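You operate a simulated robot arm through the tools that you are given. There is no shell and no other tool. Be economical: measure what you need, move in short steps, check, and stop when the job is done.

Carry out the task below with a simulated robot arm. There is one attempt and no reset: what you move stays moved.

TASK
Set the closing speed by the card; close and open the tines once.
Fine: at the gripper bench; blue CLOSE knob first; air on for the try, off again after.

The check looks at the end state, three seconds after you hand in, the way a careful person would. Anything else that was tipped, shoved, dropped, spilled or broken makes it a failure.

THE ROBOT
A 7-joint arm with a two-finger parallel gripper on a trunk, on a base that drives. Base frame: it is fixed to the floor where the robot stands at the start and does not move with it; the origin is under the middle of the robot, x ahead of it, y to its left, z up; the surface under the hand at the start is at about z = 0.92. Readings come in m, rad, newtons and seconds.
Its first joint turns from -2.897 to 2.897 rad. Places, roughly: bar knob [0.8, -0.2, 0.9]; close knob [0.7, 0, 0.9]; close speed card [1.1, 0.1, 1.3]; gripper frame [0.6, 0.5, 0.9]; open knob [0.7, -0.1, 0.9]; red air lever [0.6, 0, 0.9]. Payload 1.57 kg.
The TCP is the grasp point between the finger pads, 0.03 m short of the fingertips. In the tool frame z runs along the fingers and y along their closing line. The gripper opens to 0.08 m. The fingers are 0.017 m wide and 0.012 m thick; the gripper's body (0.04 by 0.082 m) begins 0.08 m behind the TCP.
Orientation is told as [roll, pitch, yaw] about the base's x, y, z axes, in that order, counted from this pose: with the fingers straight down and closing along the base's y, the tool's x points along the base's -x, its y along +y and its z along -z.

THE INTERFACE
- The arm moves only by the tool drive_tool. Its argument "series" is one flat list of numbers, 7 for each row, row after row: the turn, a rotation vector about the base's x, y, z in rad, then the shift along the base's x, y, z in m, then the gripper command, from -1 (shut) to 1 (fully open), values between in proportion. In form: [rx, ry, rz, dx, dy, dz, grip, rx, ry, rz, dx, dy, dz, grip, ...]. A call has 1 to 8 rows; each row is the pose to reach, as a shift and turn from the pose commanded when the call began. Each row takes 0.2 s and may step no farther than 0.05 m and 0.15 rad from the row before; otherwise, or with a gripper value out of range, the whole call is refused. A pose out of reach is approached as far as the arm can. The call stops where the force on the tool passes 70 N (or 10 N more than at its start, if that is more) or the arm is blocked; 0.2 s more then pass. The fingers move at their own pace (about 0.153 m/s each) and stop on an object; they squeeze with about 31 N. The grip force told is the motor's: it shows also when the fingers shut on nothing. Time passes only in rows, and 0.2 s behind the last, so rows that repeat a pose let the fingers close. The reply holds the time, the measured pose of the TCP, the force on the tool along the base axes, the opening and the grip force, in the units named above and with some noise, with the torque about the TCP (base axes, N m) and any sound that the robot's microphone picked up.
- Cameras (640 x 400 px; columns grow to the right, rows downward): "scene" is now at [-0.0097, 0.1945, 1.3739]; the picture's right is [0.05, -1.00, 0.00], its down [-0.52, -0.02, -0.85] and it looks along [0.85, 0.04, -0.52] (base axes); focal length 225 px, centre (320, 200). "wrist" rides on the gripper at [0.072, -0.007, -0.122] in the tool frame; the picture's right is [0.09, 1.00, 0.00], its down [-0.84, 0.08, -0.54] and it looks along [-0.54, 0.05, 0.84] (tool axes); focal length 238 px, centre (320, 200). There is no depth. A picture from a camera that has moved, and an enlarged one, comes with that camera's place and axes in the base frame and with its lens.
- grab_frame(camera): a new picture of that camera. The clock stands still meanwhile.
- steer(legs): drives the robot by 1 to 6 legs, each [ahead, left, turn to the left] in m, m and rad, along the robot's own axes; the way and the turn of a leg run together, so that a leg with both is an arc; at most 1.5 m and 3.142 rad a leg. The arm and the cameras ride along, it lands a little off, and it stops where it bumps. It gives what a move gives.
- head_to(pan, tilt): turns the head with the scene camera to pan (to the left, within 2.496 rad either way) and tilt (down, from -0.506 to 1.204), counted from straight ahead of the robot. It gives what a move gives.
- close_up(camera, box): a new picture of the part [left, top, right, bottom] of that camera's present view, enlarged. The clock stands still meanwhile.
- hand_in(): hands the job in; it is judged then, once.

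Work in short steps. Places have to be worked out from the pictures, the camera data and where the tool is seen: move nearer, look again, correct. Check each grasp and each placing, and mend what went wrong. You have 120 turns and 82 pictures in all, those below and enlarged ones among them. Open the gripper and draw the arm clear of the work before you hand the job in, unless the task says otherwise; then end with one line.

The tools are called after ">>>" as a command line: name --argument value ..., lists and objects as JSON in quotes. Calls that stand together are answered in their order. drive_tool: Moves the arm, as the interface text tells. Its arguments: {"type":"object","properties":{"series":{"type":"array","items":{"type":"number"}}},"required":["series"]} The other tools are called the same way: steer (legs) drives the base; head_to (pan, tilt) turns the head that bears the scene camera; grab_frame (camera) takes a picture; close_up (camera, box) takes an enlarged picture of a part of a camera's view; hand_in () hands the job in.

At the start:

```text
time_s: 0.0
eef_pos: [0.6216, -0.0933, 1.1992]
tcp_rot: [0.0, 0.001, 0.0]
ft_force: [-0.2, -0.4, 0.8]
wrist_torque: [0.01, -0.05, -0.03]
gripper_width: 0.0798
grasp_force: 0.1
robot x, y, heading: [-0.0004, 0.0012, -0.0]
head pan, tilt: [0.045, 0.546]
```

scene: 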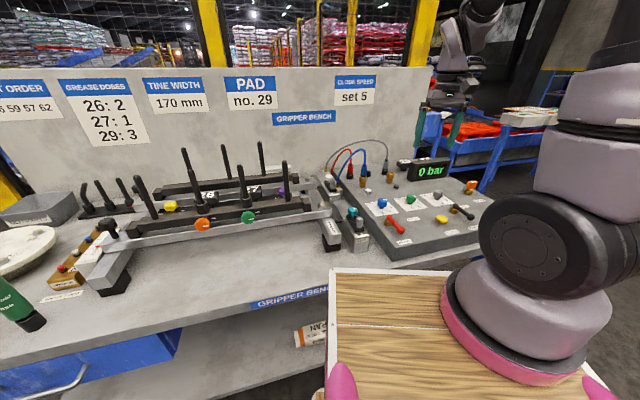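
wrist: 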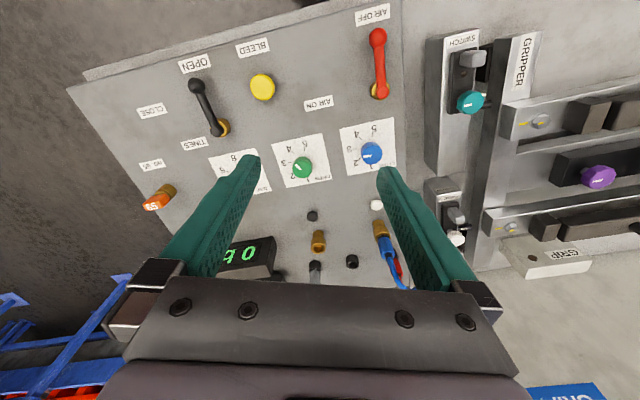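

The card seems to say CLOSE SPEED set 5. I take enlarged views of the cards and the control panel.

>>> close_up --camera "scene" --box '[220, 65, 400, 130]'

>>> close_up --camera "scene" --box '[320, 150, 500, 262]'

>>> close_up --camera "wrist" --box '[120, 0, 420, 188]'

```text
3.56 times, centred on (310, 98) of scene
camera zoom: at [-0.0097, 0.1945, 1.3739], right [0.05, -1.0, 0.0], down [-0.52, -0.02, -0.85], along [0.85, 0.04, -0.52], focal length 800 px, centre (356, 564)
```

zoom: 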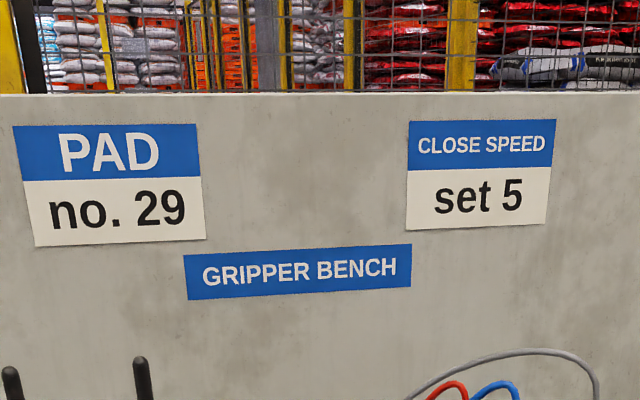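

```text
3.56 times, centred on (410, 206) of scene
camera zoom: at [-0.0097, 0.1945, 1.3739], right [0.05, -1.0, 0.0], down [-0.52, -0.02, -0.85], along [0.85, 0.04, -0.52], focal length 800 px, centre (0, 179)
```

zoom: 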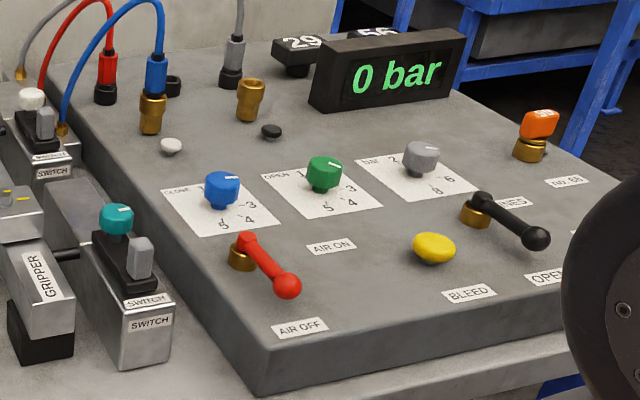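

```text
2.13 times, centred on (270, 94) of wrist
camera zoom: at [0.5487, -0.1005, 1.3225], right [-0.09, 1.0, 0.0], down [0.84, 0.08, 0.54], along [0.54, 0.05, -0.84], focal length 507 px, centre (426, 426)
```

zoom: 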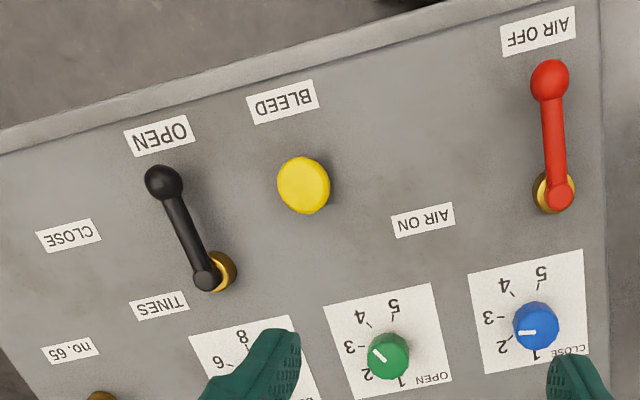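

The card reads set 5. Triangulating puts the blue knob's top near (0.69, 0.0, 0.944). I move over it, staying high, for a better view.

>>> drive_tool --series '[0, 0, 0, 0.01, 0.03, -0.03, 1, 0, 0, 0, 0.02, 0.06, -0.06, 1, 0, 0, 0, 0.03, 0.093, -0.08, 1, 0, 0, 0, 0.03, 0.093, -0.08, 1]'

>>> grab_frame --camera "wrist"

>>> grab_frame --camera "scene"

```text
time_s: 1.0
eef_pos: [0.6505, -0.0021, 1.1207]
tcp_rot: [-0.001, 0.0, -0.001]
ft_force: [-0.4, 0.4, 0.2]
wrist_torque: [-0.02, 0.0, 0.01]
gripper_width: 0.0797
grasp_force: 0.1
robot x, y, heading: [0.0005, -0.0001, -0.001]
head pan, tilt: [0.045, 0.546]
```

```text
76 pictures are left
camera wrist: at [0.5774, -0.0082, 1.243], right [-0.09, 1.0, 0.0], down [0.84, 0.08, 0.54], along [0.54, 0.05, -0.84], focal length 238 px, centre (320, 200)
```

wrist: 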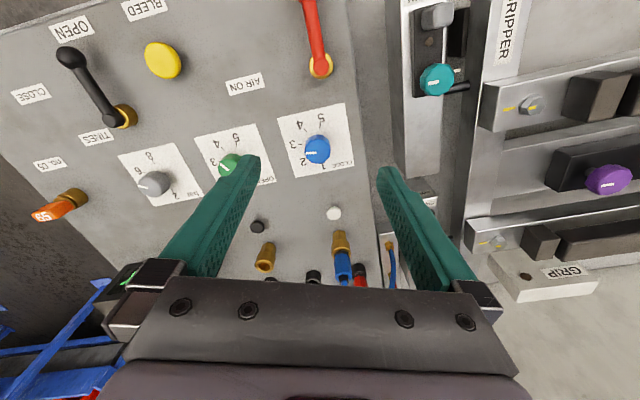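

```text
75 pictures are left
camera scene: at [-0.0098, 0.1945, 1.3739], right [0.05, -1.0, 0.0], down [-0.52, -0.02, -0.85], along [0.85, 0.04, -0.52], focal length 225 px, centre (320, 200)
```

scene: 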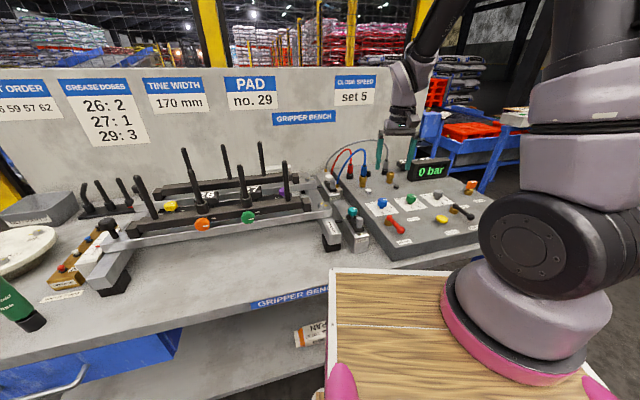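

>>> close_up --camera "wrist" --box '[180, 60, 380, 185]'

```text
3.20 times, centred on (280, 122) of wrist
camera zoom: at [0.5774, -0.0082, 1.243], right [-0.09, 1.0, 0.0], down [0.84, 0.08, 0.54], along [0.54, 0.05, -0.84], focal length 763 px, centre (448, 448)
```

zoom: 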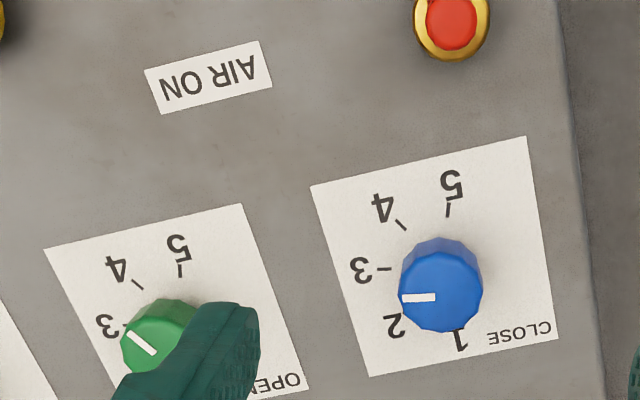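

The mark is in line with tick 3, so 5 is about 90° clockwise seen from above. I centre over the knob at about (0.695, -0.001) and come down part way.

>>> drive_tool --series '[0, 0, 0, 0.0445, 0.001, 0, 0.5, 0, 0, 0, 0.0445, 0.001, -0.05, 0.5, 0, 0, 0, 0.0445, 0.001, -0.1, 0.5, 0, 0, 0, 0.0445, 0.001, -0.12, 0.5, 0, 0, 0, 0.0445, 0.001, -0.12, 0.5]'

>>> grab_frame --camera "wrist"

>>> close_up --camera "scene" --box '[320, 150, 500, 262]'

```text
time_s: 2.2
eef_pos: [0.6952, -0.0002, 1.0005]
tcp_rot: [-0.001, -0.001, -0.001]
ft_force: [0.3, 0.2, 0.8]
wrist_torque: [-0.04, 0.01, -0.02]
gripper_width: 0.0601
grasp_force: 0.0
robot x, y, heading: [-0.0016, -0.0014, -0.003]
head pan, tilt: [0.045, 0.546]
```

```text
73 pictures are left
camera wrist: at [0.6222, -0.006, 1.1237], right [-0.09, 1.0, 0.0], down [0.84, 0.08, 0.54], along [0.54, 0.05, -0.84], focal length 238 px, centre (320, 200)
```

wrist: 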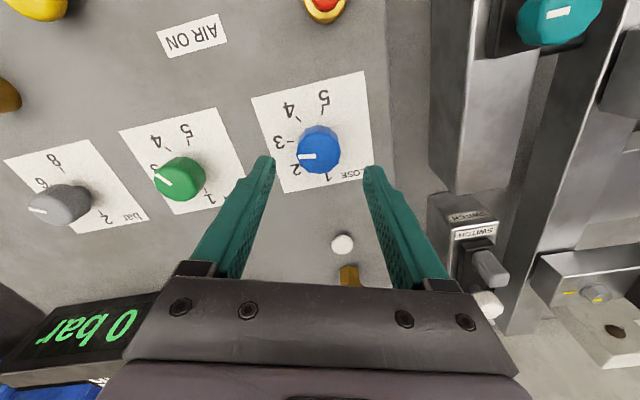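

```text
3.56 times, centred on (410, 206) of scene
camera zoom: at [-0.0098, 0.1945, 1.3739], right [0.05, -1.0, 0.0], down [-0.52, -0.02, -0.85], along [0.85, 0.04, -0.52], focal length 800 px, centre (0, 179)
```

zoom: 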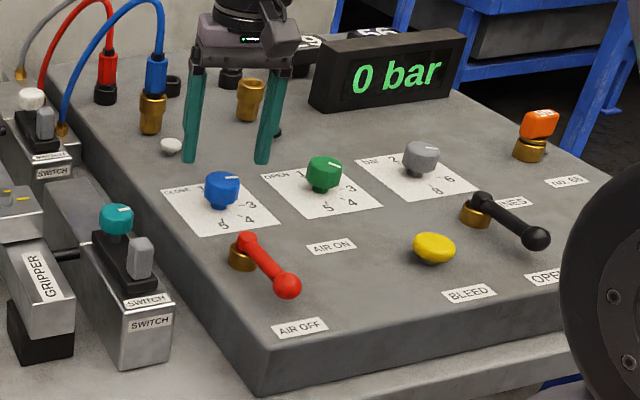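

The knob sits centred under the fingers at (0.695, 0.0007), with its top near z 0.947. I descend around it and stop with the tips near 0.927.

>>> drive_tool --series '[0, 0, 0, 0, 0.0008, -0.02, 0.5, 0, 0, 0, 0, 0.0008, -0.042, 0.5, 0, 0, 0, 0, 0.0008, -0.042, 0.5]'

>>> grab_frame --camera "wrist"

>>> close_up --camera "scene" --box '[340, 165, 450, 234]'

```text
time_s: 3.0
eef_pos: [0.6957, 0.0032, 0.9581]
tcp_rot: [-0.001, 0.0, 0.0]
ft_force: [0.3, -0.4, -1.3]
wrist_torque: [0.01, 0.07, -0.01]
gripper_width: 0.06
grasp_force: 0.1
robot x, y, heading: [-0.0024, -0.002, -0.004]
head pan, tilt: [0.045, 0.546]
```

```text
71 pictures are left
camera wrist: at [0.6228, -0.0041, 1.0803], right [-0.09, 1.0, 0.0], down [0.84, 0.08, 0.54], along [0.54, 0.05, -0.84], focal length 238 px, centre (320, 200)
```

wrist: 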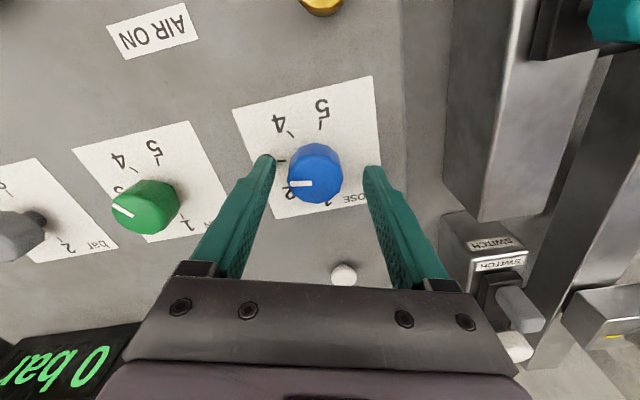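

```text
5.80 times, centred on (395, 200) of scene
camera zoom: at [-0.0098, 0.1945, 1.3739], right [0.05, -1.0, 0.0], down [-0.52, -0.02, -0.85], along [0.85, 0.04, -0.52], focal length 1304 px, centre (-115, 203)
```

zoom: 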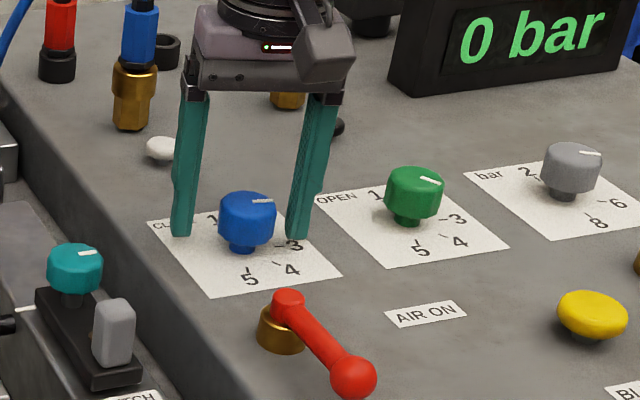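

The knob is between the fingers. I correct by about 2 mm and close on it.

>>> drive_tool --series '[0, 0, 0, -0.001, -0.002, -0.002, 0.5, 0, 0, 0, -0.001, -0.002, -0.002, -0.3, 0, 0, 0, -0.001, -0.002, -0.002, -1, 0, 0, 0, -0.001, -0.002, -0.002, -1]'

>>> grab_frame --camera "wrist"

```text
time_s: 4.0
eef_pos: [0.6945, -0.0005, 0.9562]
tcp_rot: [0.002, 0.001, 0.001]
ft_force: [-0.3, -7.1, 1.1]
wrist_torque: [-0.15, 0.25, 0.04]
gripper_width: 0.0335
grasp_force: 41.2
robot x, y, heading: [0.0, -0.003, -0.0]
head pan, tilt: [0.045, 0.546]
```

```text
69 pictures are left
camera wrist: at [0.6218, -0.0073, 1.0783], right [-0.09, 1.0, 0.0], down [0.84, 0.08, 0.54], along [0.54, 0.05, -0.84], focal length 238 px, centre (320, 200)
```

wrist: 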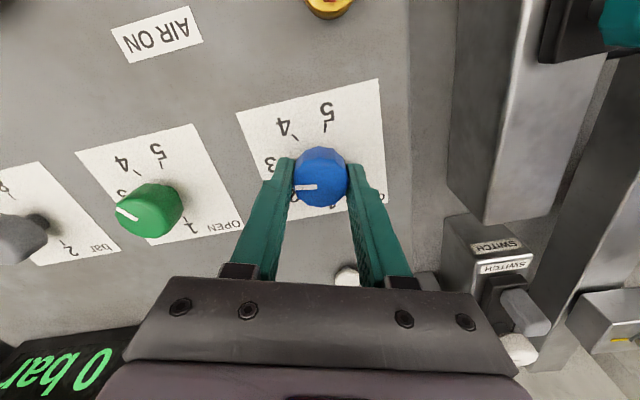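

The knob is held at 33.5 mm. I turn it clockwise (negative about z) in small steps, first by 0.6 rad.

>>> drive_tool --series '[0, 0, 0, 0, -0.0008, 0, -1, 0, 0, -0.1, 0, -0.0008, 0, -1, 0, 0, -0.2, 0, -0.0008, 0, -1, 0, 0, -0.3, 0, -0.0008, 0, -1, 0, 0, -0.4, 0, -0.0008, 0, -1, 0, 0, -0.5, 0, -0.0008, 0, -1, 0, 0, -0.6, 0, -0.0008, 0, -1, 0, 0, -0.6, 0, -0.0008, 0, -1]'

>>> grab_frame --camera "wrist"

>>> close_up --camera "scene" --box '[340, 165, 450, 234]'

```text
time_s: 5.8
eef_pos: [0.6926, -0.0029, 0.9556]
tcp_rot: [-0.003, 0.002, -0.604]
ft_force: [-16.8, -3.6, -0.7]
wrist_torque: [-0.25, -0.38, 0.01]
gripper_width: 0.0335
grasp_force: 41.7
robot x, y, heading: [0.0006, -0.0021, 0.002]
head pan, tilt: [0.045, 0.546]
```

```text
68 pictures are left
camera wrist: at [0.6304, 0.033, 1.0783], right [0.49, 0.87, 0.0], down [0.73, -0.41, 0.54], along [0.47, -0.26, -0.84], focal length 238 px, centre (320, 200)
```

wrist: 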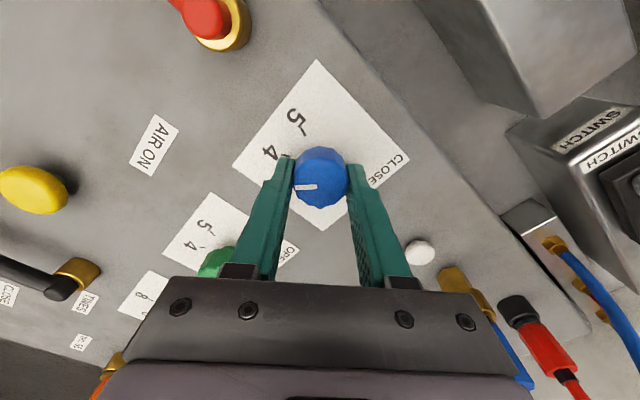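

```text
5.80 times, centred on (395, 200) of scene
camera zoom: at [-0.0104, 0.1944, 1.3739], right [0.05, -1.0, 0.0], down [-0.52, -0.02, -0.85], along [0.85, 0.04, -0.52], focal length 1304 px, centre (-115, 203)
```

zoom: 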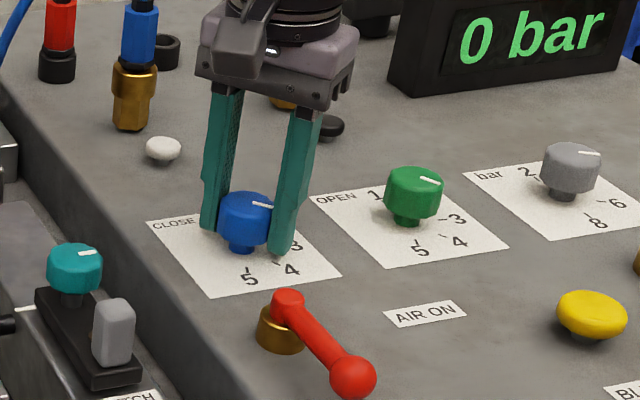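

The knob turns with the tool. I relieve the side load by a 2 mm shift and carry on to about 1.3 rad in all.

>>> drive_tool --series '[0, 0, 0, -0.002, -0.0005, 0, -1, 0, 0, -0.12, -0.002, -0.0005, 0, -1, 0, 0, -0.24, -0.002, -0.0005, 0, -1, 0, 0, -0.36, -0.002, -0.0005, 0, -1, 0, 0, -0.48, -0.002, -0.0005, 0, -1, 0, 0, -0.6, -0.002, -0.0005, 0, -1, 0, 0, -0.7, -0.002, -0.0005, 0, -1, 0, 0, -0.7, -0.002, -0.0005, 0, -1]'

>>> close_up --camera "wrist" --box '[200, 60, 440, 210]'

>>> close_up --camera "scene" --box '[340, 165, 450, 234]'

```text
time_s: 7.6
eef_pos: [0.6914, -0.0028, 0.9549]
tcp_rot: [0.0, 0.0, -1.302]
ft_force: [-2.7, -13.1, -2.4]
wrist_torque: [-0.8, 0.1, -0.03]
gripper_width: 0.0337
grasp_force: 41.3
robot x, y, heading: [0.0016, 0.003, 0.0]
head pan, tilt: [0.045, 0.546]
```

```text
2.67 times, centred on (320, 135) of wrist
camera zoom: at [0.6663, 0.0644, 1.0783], right [0.94, 0.35, 0.0], down [0.3, -0.79, 0.54], along [0.19, -0.51, -0.84], focal length 636 px, centre (320, 373)
```

zoom: 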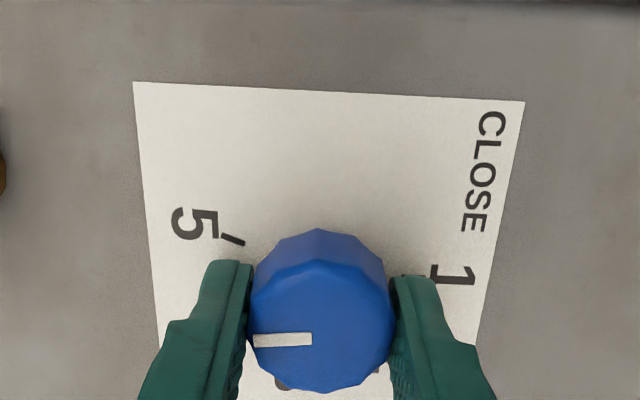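

```text
5.80 times, centred on (395, 200) of scene
camera zoom: at [-0.0098, 0.194, 1.3739], right [0.04, -1.0, 0.0], down [-0.52, -0.02, -0.85], along [0.85, 0.04, -0.52], focal length 1304 px, centre (-115, 203)
```

zoom: 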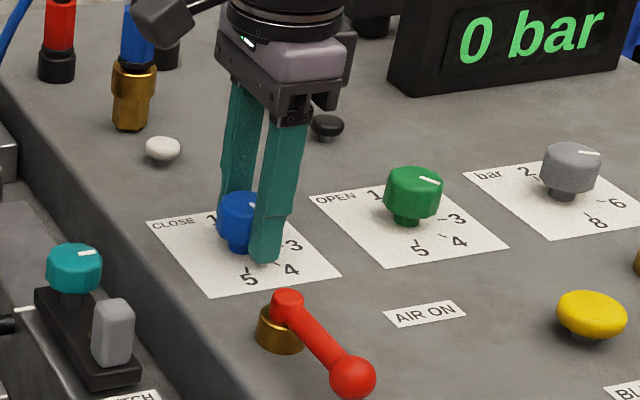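

By projection the mark is about 23° short of tick 5. I turn a further 0.40 rad.

>>> drive_tool --series '[0, 0, -0.1, 0, 0.001, 0, -1, 0, 0, -0.2, 0, 0.0, 0, -1, 0, 0, -0.3, 0, -0.001, 0, -1, 0, 0, -0.4, 0, -0.001, 0, -1, 0, 0, -0.4, 0, -0.001, 0, -1]'

>>> close_up --camera "wrist" --box '[200, 60, 440, 210]'

```text
time_s: 8.8
eef_pos: [0.6904, -0.003, 0.9554]
tcp_rot: [-0.001, 0.0, -1.701]
ft_force: [-17.1, -13.1, 1.2]
wrist_torque: [0.54, -0.23, 0.05]
gripper_width: 0.0337
grasp_force: 41.3
robot x, y, heading: [-0.0021, 0.0026, -0.001]
head pan, tilt: [0.045, 0.546]
```

```text
2.67 times, centred on (320, 135) of wrist
camera zoom: at [0.6938, 0.0688, 1.0783], right [1.0, -0.04, 0.0], down [-0.03, -0.84, 0.54], along [-0.02, -0.54, -0.84], focal length 636 px, centre (320, 373)
```

zoom: 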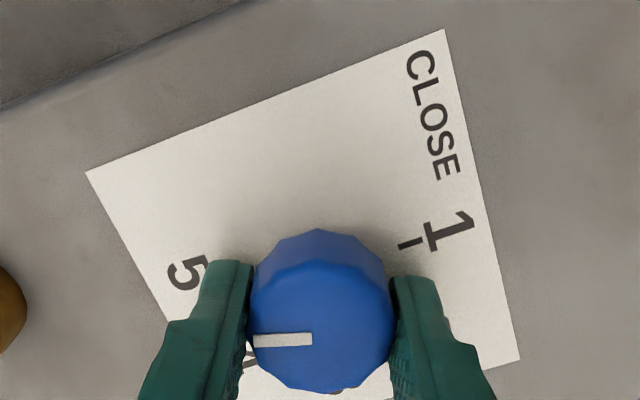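

The mark now points along -x, at about -179°, near tick 5. I let go, rise and look without the fingers in the way.

>>> drive_tool --series '[0, 0, 0, 0, 0, 0, 0.4, 0, 0, 0, 0, 0, 0, 0.4, 0, 0, 0, 0, 0, 0.04, 0.4, 0, 0, 0, 0, 0, 0.08, 0.4, 0, 0, 0, 0, 0, 0.08, 0.4]'

>>> close_up --camera "wrist" --box '[230, 60, 430, 185]'

>>> close_up --camera "scene" --box '[360, 180, 430, 224]'

```text
time_s: 10.0
eef_pos: [0.6914, -0.0029, 1.0352]
tcp_rot: [0.0, 0.0, -1.7]
ft_force: [0.6, -1.2, 0.0]
wrist_torque: [0.0, 0.0, 0.01]
gripper_width: 0.0558
grasp_force: 0.0
robot x, y, heading: [-0.0008, 0.0, -0.004]
head pan, tilt: [0.045, 0.546]
```

```text
3.20 times, centred on (330, 122) of wrist
camera zoom: at [0.6936, 0.0685, 1.1575], right [1.0, -0.04, 0.0], down [-0.03, -0.84, 0.54], along [-0.02, -0.54, -0.84], focal length 763 px, centre (288, 448)
```

zoom: 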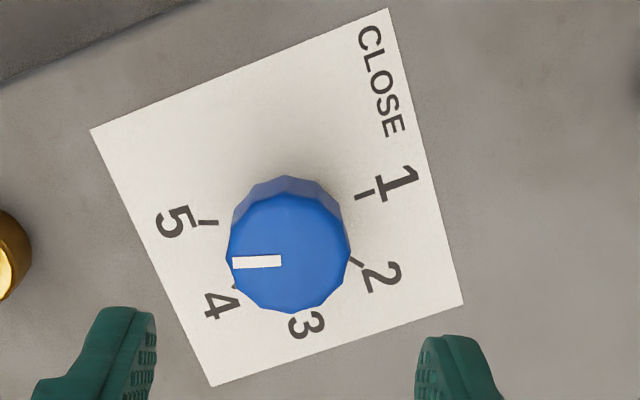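

```text
9.09 times, centred on (395, 202) of scene
camera zoom: at [-0.0096, 0.1945, 1.3739], right [0.05, -1.0, 0.0], down [-0.52, -0.02, -0.85], along [0.85, 0.04, -0.52], focal length 2044 px, centre (-362, 182)
```

zoom: 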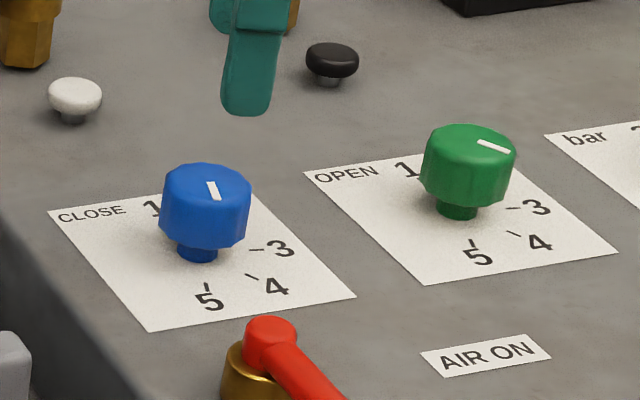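

The mark is about 5–6° short of tick 5. I regrip at the same pose, turn another 0.10 rad and look again.

>>> drive_tool --series '[0, 0, 0, 0, 0, -0.04, 0.4, 0, 0, 0, 0.001, 0.001, -0.08, 0.4, 0, 0, 0, 0.001, 0.001, -0.08, -1, 0, 0, 0, 0.001, 0.001, -0.08, -1, 0, 0, -0.05, 0.001, 0.001, -0.08, -1, 0, 0, -0.1, 0.001, 0.001, -0.08, -1, 0, 0, -0.1, 0.001, 0.001, -0.08, -1]'

>>> drive_tool --series '[0, 0, 0, 0, 0, 0, 0.4, 0, 0, 0, 0, 0, 0, 0.4, 0, 0, 0, 0, 0, 0.04, 0.4, 0, 0, 0, 0, 0, 0.08, 0.4, 0, 0, 0, 0, 0, 0.08, 0.4]'

>>> close_up --camera "wrist" --box '[230, 60, 430, 185]'

>>> close_up --camera "scene" --box '[360, 180, 430, 224]'

```text
time_s: 11.6
eef_pos: [0.6906, -0.0013, 0.9532]
tcp_rot: [-0.004, -0.002, -1.801]
ft_force: [-23.2, -3.2, -30.7]
wrist_torque: [-0.22, -0.39, 0.55]
gripper_width: 0.0338
grasp_force: 41.6
robot x, y, heading: [0.0013, -0.001, 0.001]
head pan, tilt: [0.045, 0.546]
```

```text
time_s: 12.8
eef_pos: [0.6927, -0.0025, 1.0359]
tcp_rot: [0.0, 0.001, -1.802]
ft_force: [0.0, 0.4, -1.3]
wrist_torque: [0.0, -0.01, 0.03]
gripper_width: 0.0559
grasp_force: 0.0
robot x, y, heading: [0.0012, -0.0026, -0.002]
head pan, tilt: [0.045, 0.546]
```

```text
3.20 times, centred on (330, 122) of wrist
camera zoom: at [0.7032, 0.0679, 1.158], right [0.99, -0.14, 0.0], down [-0.12, -0.83, 0.54], along [-0.07, -0.54, -0.84], focal length 763 px, centre (288, 448)
```

zoom: 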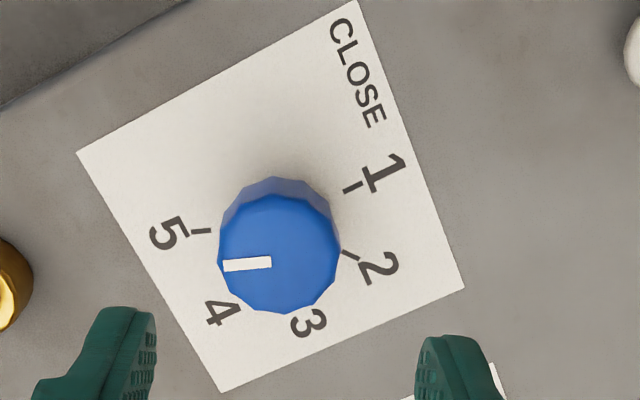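

```text
9.09 times, centred on (395, 202) of scene
camera zoom: at [-0.0096, 0.1945, 1.3739], right [0.05, -1.0, 0.0], down [-0.52, -0.02, -0.85], along [0.85, 0.04, -0.52], focal length 2044 px, centre (-362, 182)
```

zoom: 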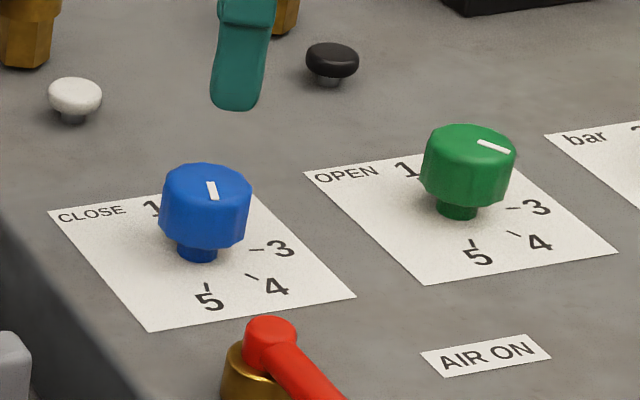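

The mark is within about 2–3° of tick 5, so the closing speed is set. Next is the red air lever: pivot near (0.595, -0.004), ball near (0.531, -0.024), and ON is 90° counterclockwise toward -y. I rise and turn the tool to yaw 0.31 above the ball.

>>> drive_tool --series '[0, 0, 0.14, 0, 0, 0.02, 0.4, 0, 0, 0.28, 0, 0, 0.04, 0.4, 0, 0, 0.42, 0, 0, 0.05, 0.4, 0, 0, 0.56, 0, 0, 0.05, 0.4, 0, 0, 0.7, 0, 0, 0.05, 0.4, 0, 0, 0.84, 0, 0, 0.05, 0.4, 0, 0, 0.98, 0, 0, 0.05, 0.4, 0, 0, 1.12, 0, 0, 0.05, 0.4]'

>>> drive_tool --series '[0, 0, 0.14, -0.02, 0, 0, 0.4, 0, 0, 0.28, -0.04, -0.005, 0, 0.4, 0, 0, 0.42, -0.06, -0.01, 0, 0.4, 0, 0, 0.56, -0.09, -0.015, 0, 0.4, 0, 0, 0.7, -0.12, -0.02, 0, 0.4, 0, 0, 0.84, -0.145, -0.02, 0, 0.4, 0, 0, 0.98, -0.16, -0.02, 0, 0.4, 0, 0, 0.98, -0.16, -0.02, 0, 0.4]'

>>> grab_frame --camera "wrist"

>>> close_up --camera "scene" --box '[340, 165, 450, 264]'

```text
time_s: 14.6
eef_pos: [0.6933, -0.0006, 1.0864]
tcp_rot: [0.0, 0.002, -0.678]
ft_force: [0.6, -0.1, -0.3]
wrist_torque: [-0.03, -0.01, -0.02]
gripper_width: 0.0562
grasp_force: 0.1
robot x, y, heading: [0.0012, 0.0025, -0.002]
head pan, tilt: [0.045, 0.546]
```

```text
time_s: 16.4
eef_pos: [0.5335, -0.0225, 1.0864]
tcp_rot: [0.0, 0.0, 0.302]
ft_force: [0.9, 0.5, 0.3]
wrist_torque: [-0.01, 0.0, 0.03]
gripper_width: 0.0561
grasp_force: 0.0
robot x, y, heading: [0.0019, -0.0022, 0.001]
head pan, tilt: [0.045, 0.546]
```

```text
59 pictures are left
camera wrist: at [0.4671, -0.0512, 1.2099], right [-0.38, 0.92, 0.0], down [0.78, 0.32, 0.54], along [0.5, 0.21, -0.84], focal length 238 px, centre (320, 200)
```

wrist: 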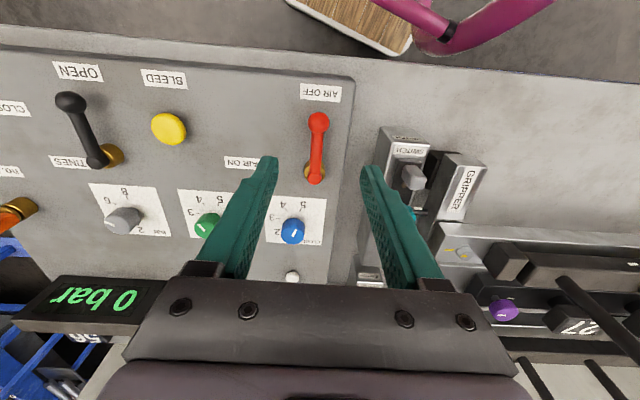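

```text
4.04 times, centred on (395, 214) of scene
camera zoom: at [-0.0096, 0.1945, 1.3739], right [0.05, -1.0, 0.0], down [-0.52, -0.02, -0.85], along [0.85, 0.04, -0.52], focal length 909 px, centre (17, 141)
```

zoom: 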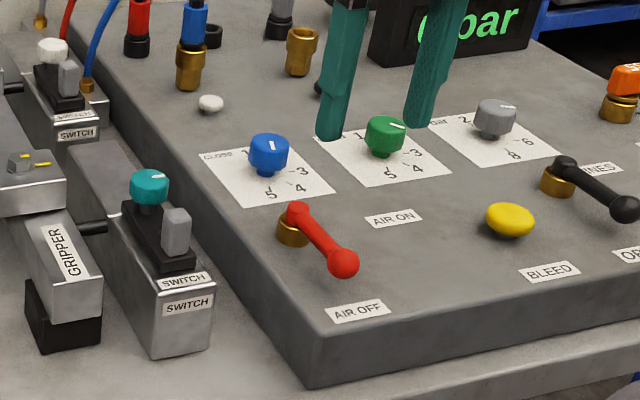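

Wrist triangulation confirms the ball at (0.531, -0.025) and the pivot at (0.597, -0.003). I descend over the ball.

>>> drive_tool --series '[0, 0, 0, -0.002, -0.002, -0.045, 0.4, 0, 0, 0, -0.002, -0.002, -0.09, 0.4, 0, 0, 0, -0.002, -0.002, -0.115, 0.4, 0, 0, 0, -0.002, -0.002, -0.128, 0.4, 0, 0, 0, -0.002, -0.002, -0.128, 0.4]'

>>> grab_frame --camera "wrist"

>>> close_up --camera "scene" --box '[340, 165, 450, 264]'

```text
time_s: 17.6
eef_pos: [0.533, -0.026, 0.9592]
tcp_rot: [0.0, -0.001, 0.301]
ft_force: [0.6, 0.5, 0.4]
wrist_torque: [0.02, 0.01, 0.0]
gripper_width: 0.0561
grasp_force: 0.0
robot x, y, heading: [0.0012, 0.0031, -0.002]
head pan, tilt: [0.045, 0.546]
```

```text
57 pictures are left
camera wrist: at [0.4661, -0.0535, 1.0812], right [-0.38, 0.92, 0.0], down [0.78, 0.32, 0.54], along [0.5, 0.21, -0.84], focal length 238 px, centre (320, 200)
```

wrist: 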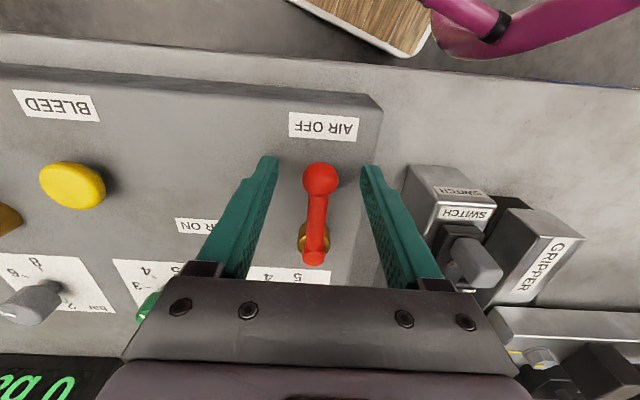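

```text
4.04 times, centred on (395, 214) of scene
camera zoom: at [-0.0098, 0.1945, 1.3739], right [0.05, -1.0, 0.0], down [-0.52, -0.02, -0.85], along [0.85, 0.04, -0.52], focal length 909 px, centre (17, 141)
```

zoom: 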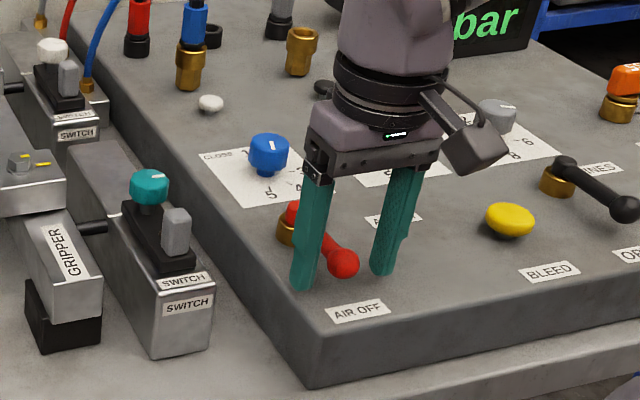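

The ball is centred between the fingers. I close on it.

>>> drive_tool --series '[0, 0, 0, 0, 0, -0.003, -1, 0, 0, 0, 0, 0, -0.003, -1, 0, 0, 0, 0, 0, -0.003, -1]'

```text
time_s: 18.4
eef_pos: [0.5325, -0.0253, 0.9561]
tcp_rot: [0.001, -0.001, 0.3]
ft_force: [2.0, -3.2, 27.7]
wrist_torque: [-0.05, -0.13, -0.01]
gripper_width: 0.0238
grasp_force: 35.5
robot x, y, heading: [0.0006, 0.0007, -0.004]
head pan, tilt: [0.045, 0.546]
```

The ball is held at 23.8 mm, with a slight upward load. I relieve it by 2 mm and swing along the arc about the pivot, first by 56°.

>>> drive_tool --series '[0, 0, 0.14, 0.0039, -0.0087, 0.002, -1, 0, 0, 0.28, 0.0087, -0.0168, 0.002, -1, 0, 0, 0.42, 0.0147, -0.0242, 0.002, -1, 0, 0, 0.56, 0.0216, -0.0307, 0.002, -1, 0, 0, 0.7, 0.0294, -0.0361, 0.002, -1, 0, 0, 0.84, 0.0378, -0.0404, 0.002, -1, 0, 0, 0.98, 0.0468, -0.0436, 0.002, -1, 0, 0, 0.98, 0.0468, -0.0436, 0.002, -1]'

>>> grab_frame --camera "wrist"

>>> close_up --camera "scene" --box '[340, 155, 480, 264]'

```text
time_s: 20.2
eef_pos: [0.5791, -0.0695, 0.9585]
tcp_rot: [0.001, -0.001, 1.279]
ft_force: [-3.9, -13.0, -23.6]
wrist_torque: [-0.26, 0.1, 0.03]
gripper_width: 0.024
grasp_force: 36.0
robot x, y, heading: [0.001, -0.0023, -0.005]
head pan, tilt: [0.045, 0.546]
```

```text
55 pictures are left
camera wrist: at [0.5654, -0.1402, 1.0802], right [-0.98, 0.2, 0.0], down [0.17, 0.82, 0.54], along [0.11, 0.53, -0.84], focal length 238 px, centre (320, 200)
```

wrist: 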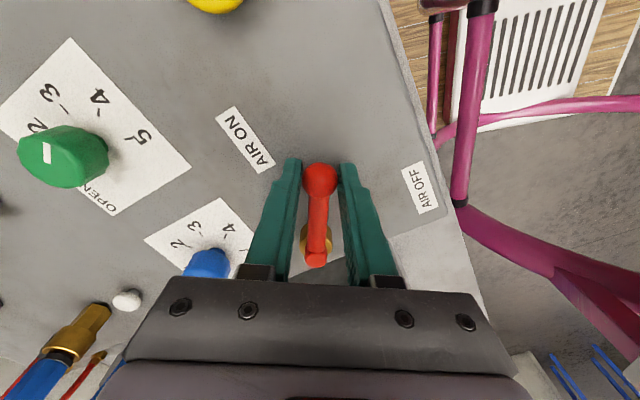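

```text
3.67 times, centred on (410, 210) of scene
camera zoom: at [-0.0092, 0.1938, 1.374], right [0.04, -1.0, 0.0], down [-0.52, -0.02, -0.85], along [0.85, 0.04, -0.52], focal length 825 px, centre (-10, 165)
```

zoom: 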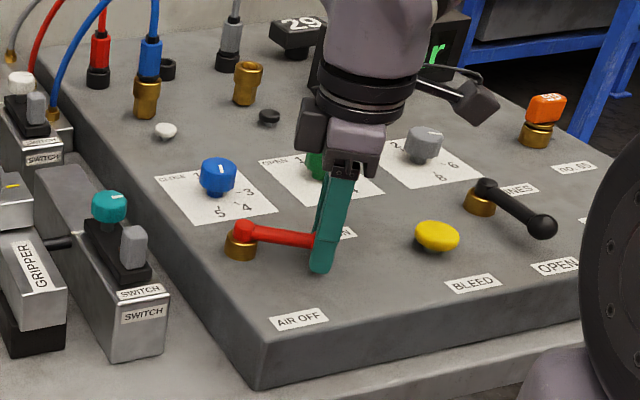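

The lever follows. I continue to about 289° (the ON label direction); the tool yaw lags a little, which the ball allows.

>>> drive_tool --series '[0, 0, 0.12, 0.0099, -0.0019, -0.001, -1, 0, 0, 0.24, 0.02, -0.0023, -0.001, -1, 0, 0, 0.36, 0.03, -0.0012, -0.001, -1, 0, 0, 0.48, 0.0397, 0.0014, -0.001, -1, 0, 0, 0.52, 0.042, 0.002, -0.001, -1, 0, 0, 0.52, 0.042, 0.002, -0.001, -1]'

>>> grab_frame --camera "wrist"

>>> grab_frame --camera "scene"

```text
time_s: 21.6
eef_pos: [0.6149, -0.0653, 0.956]
tcp_rot: [0.006, 0.0, 1.801]
ft_force: [-38.0, -2.7, 11.0]
wrist_torque: [-0.23, 0.53, -0.01]
gripper_width: 0.0232
grasp_force: 35.6
robot x, y, heading: [0.0011, 0.0003, -0.0]
head pan, tilt: [0.045, 0.546]
```

```text
53 pictures are left
camera wrist: at [0.6397, -0.1344, 1.0783], right [-0.95, -0.32, 0.01], down [-0.26, 0.8, 0.54], along [-0.18, 0.51, -0.84], focal length 238 px, centre (320, 200)
```

wrist: 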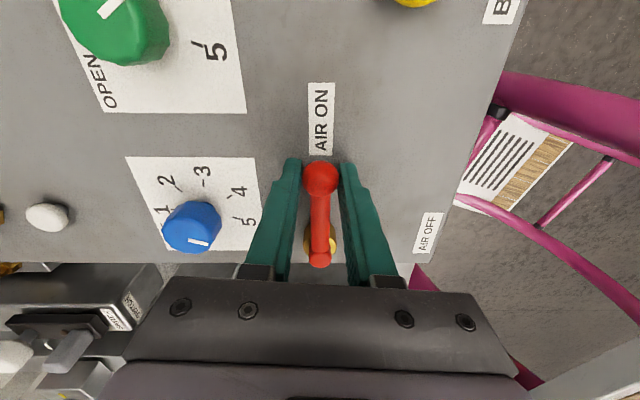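

```text
52 pictures are left
camera scene: at [-0.0117, 0.1945, 1.3739], right [0.05, -1.0, 0.0], down [-0.52, -0.02, -0.86], along [0.85, 0.04, -0.52], focal length 225 px, centre (320, 200)
```

scene: 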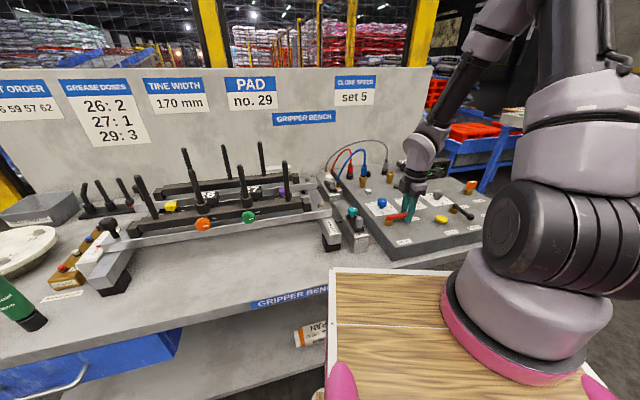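

The lever reached its stop at AIR ON. I let go, rise, and look at the gauge.

>>> drive_tool --series '[0, 0, 0, 0, 0, 0, 0.4, 0, 0, 0, 0, 0, 0, 0.4, 0, 0, 0, 0, 0, 0.045, 0.4, 0, 0, 0, 0, 0, 0.09, 0.4, 0, 0, 0, 0, 0, 0.12, 0.4]'

>>> drive_tool --series '[0, 0, -0.14, 0, -0.03, 0, 0.4, 0, 0, -0.28, 0, -0.06, 0, 0.4, 0, 0, -0.42, 0, -0.09, 0, 0.4, 0, 0, -0.56, 0, -0.12, 0, 0.4, 0, 0, -0.7, 0, -0.15, 0, 0.4, 0, 0, -0.84, 0, -0.18, 0, 0.4, 0, 0, -0.98, 0, -0.205, 0, 0.4, 0, 0, -1.12, 0, -0.205, 0, 0.4]'

>>> drive_tool --series '[0, 0, -0.14, 0, 0, 0, 0.4, 0, 0, -0.28, 0, 0, 0, 0.4, 0, 0, -0.33, 0, 0, 0, 0.4, 0, 0, -0.33, 0, 0, 0, 0.4]'

>>> grab_frame --camera "wrist"

>>> grab_frame --camera "scene"

```text
time_s: 22.8
eef_pos: [0.6188, -0.0656, 1.075]
tcp_rot: [0.0, -0.001, 1.799]
ft_force: [0.8, 0.3, 0.4]
wrist_torque: [0.01, 0.07, 0.0]
gripper_width: 0.056
grasp_force: 0.0
robot x, y, heading: [0.0006, 0.0013, 0.003]
head pan, tilt: [0.045, 0.546]
```

```text
time_s: 24.6
eef_pos: [0.6206, -0.2719, 1.0766]
tcp_rot: [0.0, 0.0, 0.679]
ft_force: [0.8, -0.1, -1.0]
wrist_torque: [0.01, 0.01, 0.02]
gripper_width: 0.056
grasp_force: 0.0
robot x, y, heading: [0.0002, -0.0004, -0.001]
head pan, tilt: [0.045, 0.546]
```

```text
time_s: 25.6
eef_pos: [0.6206, -0.272, 1.0759]
tcp_rot: [0.0, -0.001, 0.348]
ft_force: [-0.1, -0.6, -0.3]
wrist_torque: [-0.03, -0.01, 0.0]
gripper_width: 0.0562
grasp_force: 0.1
robot x, y, heading: [-0.0003, -0.0018, -0.001]
head pan, tilt: [0.045, 0.546]
```

```text
51 pictures are left
camera wrist: at [0.5546, -0.3023, 1.1987], right [-0.43, 0.9, 0.0], down [0.76, 0.36, 0.54], along [0.49, 0.23, -0.84], focal length 238 px, centre (320, 200)
```

wrist: 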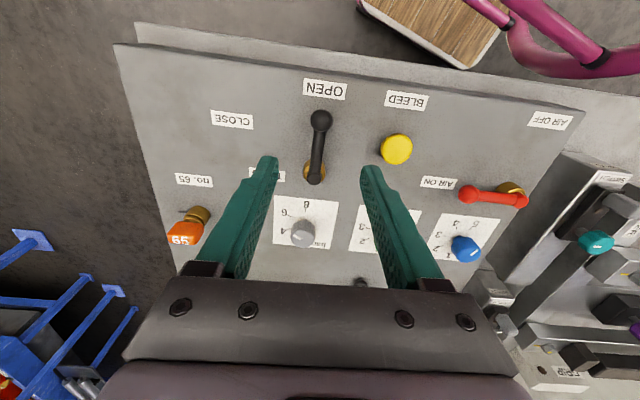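

```text
50 pictures are left
camera scene: at [-0.0097, 0.1945, 1.3739], right [0.05, -1.0, 0.0], down [-0.52, -0.02, -0.85], along [0.85, 0.04, -0.52], focal length 225 px, centre (320, 200)
```

scene: 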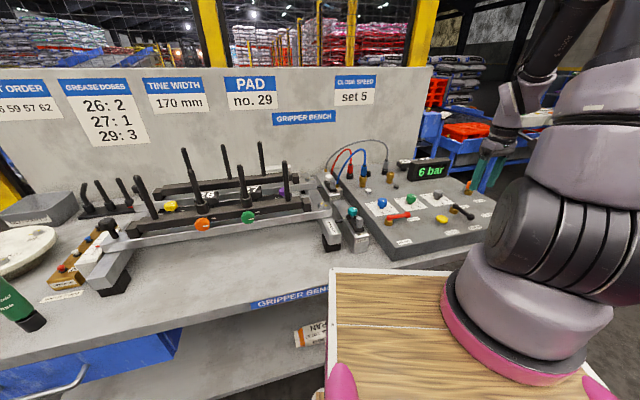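

The gauge reads 6 bar. The tines lever has its ball at about (0.615, -0.2745) and pivot (0.671, -0.2535), and CLOSE lies around 267°. I descend on the ball.

>>> drive_tool --series '[0, 0, 0, -0.0055, -0.0025, -0.045, 0.4, 0, 0, 0, -0.0055, -0.0025, -0.09, 0.4, 0, 0, 0, -0.0055, -0.0025, -0.118, 0.4, 0, 0, 0, -0.0055, -0.0025, -0.118, 0.4]'

>>> grab_frame --camera "wrist"

>>> close_up --camera "scene" --box '[400, 165, 510, 264]'

>>> close_up --camera "scene" --box '[70, 130, 370, 300]'

```text
time_s: 26.6
eef_pos: [0.6131, -0.2748, 0.9579]
tcp_rot: [0.0, 0.001, 0.349]
ft_force: [0.5, -0.3, 0.3]
wrist_torque: [-0.02, 0.03, -0.01]
gripper_width: 0.0562
grasp_force: 0.0
robot x, y, heading: [0.0046, -0.0006, -0.002]
head pan, tilt: [0.045, 0.546]
```

```text
49 pictures are left
camera wrist: at [0.5485, -0.3046, 1.0806], right [-0.43, 0.9, 0.0], down [0.76, 0.36, 0.54], along [0.49, 0.23, -0.84], focal length 238 px, centre (320, 200)
```

wrist: 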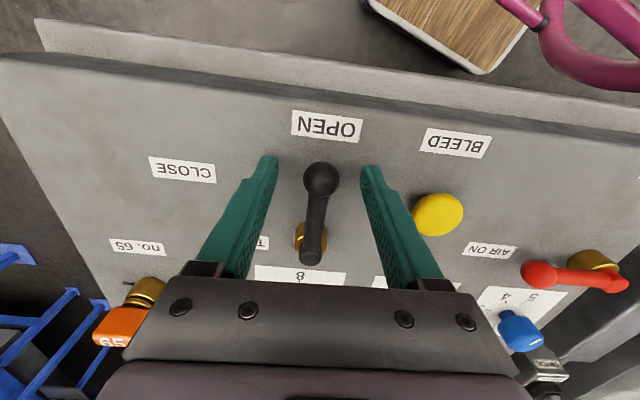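

```text
4.04 times, centred on (455, 214) of scene
camera zoom: at [-0.0098, 0.1945, 1.3739], right [0.05, -1.0, 0.0], down [-0.52, -0.02, -0.85], along [0.85, 0.04, -0.52], focal length 909 px, centre (-226, 141)
```

zoom: 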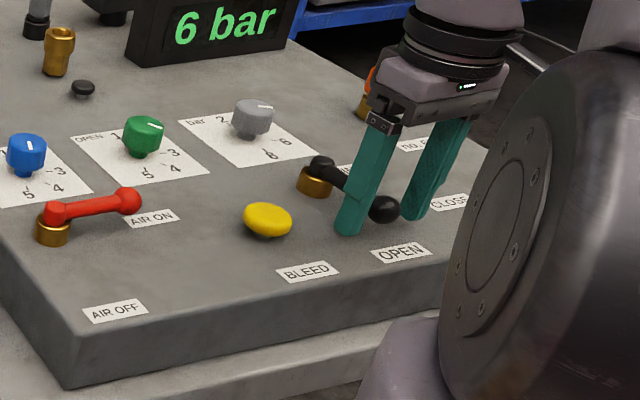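

```text
2.13 times, centred on (220, 215) of scene
camera zoom: at [-0.0098, 0.1945, 1.3739], right [0.05, -1.0, 0.0], down [-0.52, -0.02, -0.85], along [0.85, 0.04, -0.52], focal length 480 px, centre (533, 168)
```

zoom: 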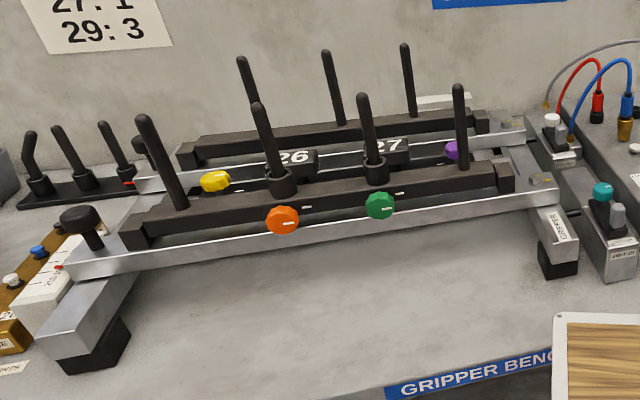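

The ball is between the fingers. I grip it.

>>> drive_tool --series '[0, 0, 0, 0.002, 0.001, -0.001, -1, 0, 0, 0, 0.002, 0.001, -0.001, -1, 0, 0, 0, 0.002, 0.001, -0.001, -1]'

```text
time_s: 27.4
eef_pos: [0.6142, -0.2728, 0.9574]
tcp_rot: [0.0, 0.001, 0.346]
ft_force: [-15.3, -7.6, 17.2]
wrist_torque: [-0.11, 0.51, -0.11]
gripper_width: 0.0235
grasp_force: 35.6
robot x, y, heading: [0.0028, 0.0004, 0.0]
head pan, tilt: [0.045, 0.546]
```

Gripped; there is a slight pull toward -x, so I ease back and swing 56° along the arc.

>>> drive_tool --series '[0, 0, 0.14, 0.0018, -0.0085, 0.001, -1, 0, 0, 0.28, 0.0061, -0.0159, 0.001, -1, 0, 0, 0.42, 0.0115, -0.0227, 0.001, -1, 0, 0, 0.56, 0.0178, -0.0287, 0.001, -1, 0, 0, 0.7, 0.0248, -0.0337, 0.001, -1, 0, 0, 0.84, 0.0325, -0.0377, 0.001, -1, 0, 0, 0.98, 0.0406, -0.0406, 0.001, -1, 0, 0, 0.98, 0.0406, -0.0406, 0.001, -1]'

>>> grab_frame --camera "wrist"

>>> grab_frame --camera "scene"

```text
time_s: 29.2
eef_pos: [0.6579, -0.3149, 0.9584]
tcp_rot: [-0.001, 0.001, 1.331]
ft_force: [-3.7, -15.0, -9.2]
wrist_torque: [-0.21, 0.0, 0.03]
gripper_width: 0.0233
grasp_force: 35.9
robot x, y, heading: [-0.0011, -0.0016, -0.002]
head pan, tilt: [0.045, 0.546]
```

```text
46 pictures are left
camera wrist: at [0.6468, -0.3857, 1.0803], right [-0.99, 0.15, 0.0], down [0.12, 0.83, 0.54], along [0.08, 0.54, -0.84], focal length 238 px, centre (320, 200)
```

wrist: 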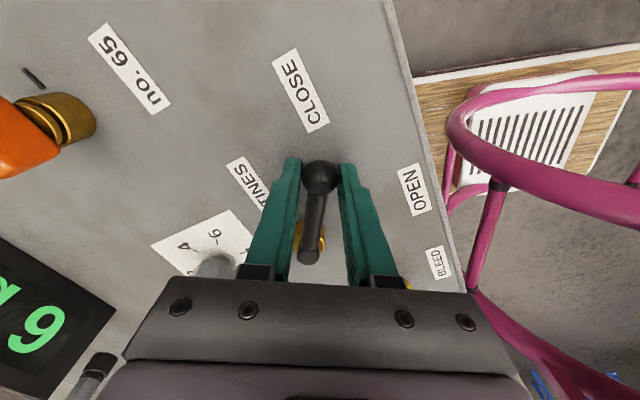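

```text
45 pictures are left
camera scene: at [-0.0096, 0.1937, 1.374], right [0.04, -1.0, 0.0], down [-0.52, -0.02, -0.85], along [0.85, 0.04, -0.52], focal length 225 px, centre (320, 200)
```

scene: 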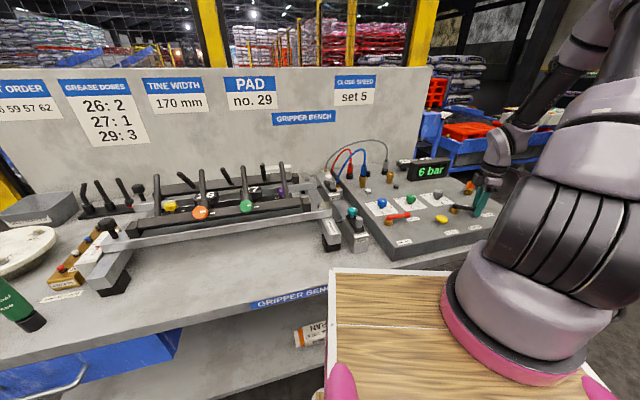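

The tines are already moving. I carry on gently toward the CLOSE stop, watching the force.

>>> drive_tool --series '[0, 0, 0.12, 0.0086, -0.0008, 0, -1, 0, 0, 0.22, 0.0163, -0.001, 0, -1, 0, 0, 0.22, 0.0163, -0.001, 0, -1, 0, 0, 0.22, 0.0163, -0.001, 0, -1]'

>>> grab_frame --camera "wrist"

>>> close_up --camera "scene" --box '[70, 130, 370, 300]'

```text
time_s: 29.9
eef_pos: [0.6619, -0.3137, 0.9576]
tcp_rot: [0.019, -0.001, 1.537]
ft_force: [-19.1, 2.1, 24.2]
wrist_torque: [0.45, 0.31, -0.02]
gripper_width: 0.0236
grasp_force: 35.6
robot x, y, heading: [0.0002, 0.0022, 0.001]
head pan, tilt: [0.045, 0.546]
stopped in row 3: the force on the tool passed its limit at 73 N (the readings are from after the stop); the commanded pose is now the measured one
```

```text
44 pictures are left
camera wrist: at [0.6694, -0.3864, 1.0789], right [-1.0, -0.06, 0.02], down [-0.04, 0.84, 0.55], along [-0.05, 0.54, -0.84], focal length 238 px, centre (320, 200)
```

wrist: 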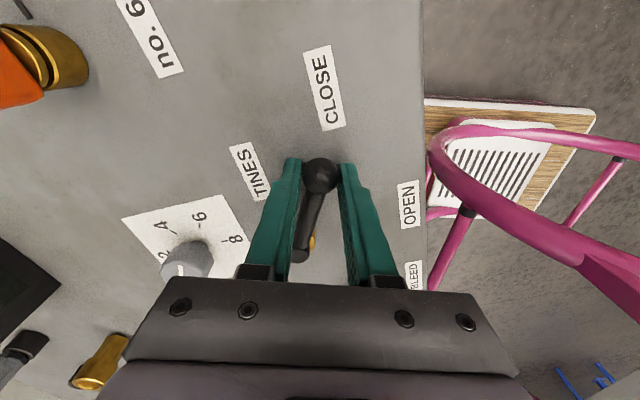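

```text
2.13 times, centred on (220, 215) of scene
camera zoom: at [-0.0119, 0.195, 1.3738], right [0.04, -1.0, 0.0], down [-0.52, -0.02, -0.86], along [0.85, 0.04, -0.52], focal length 480 px, centre (533, 168)
```

zoom: 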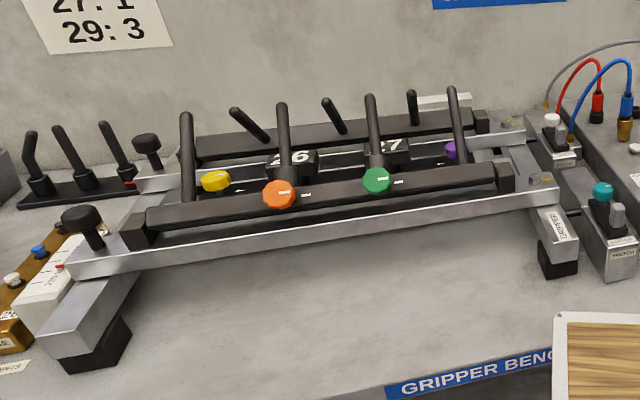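

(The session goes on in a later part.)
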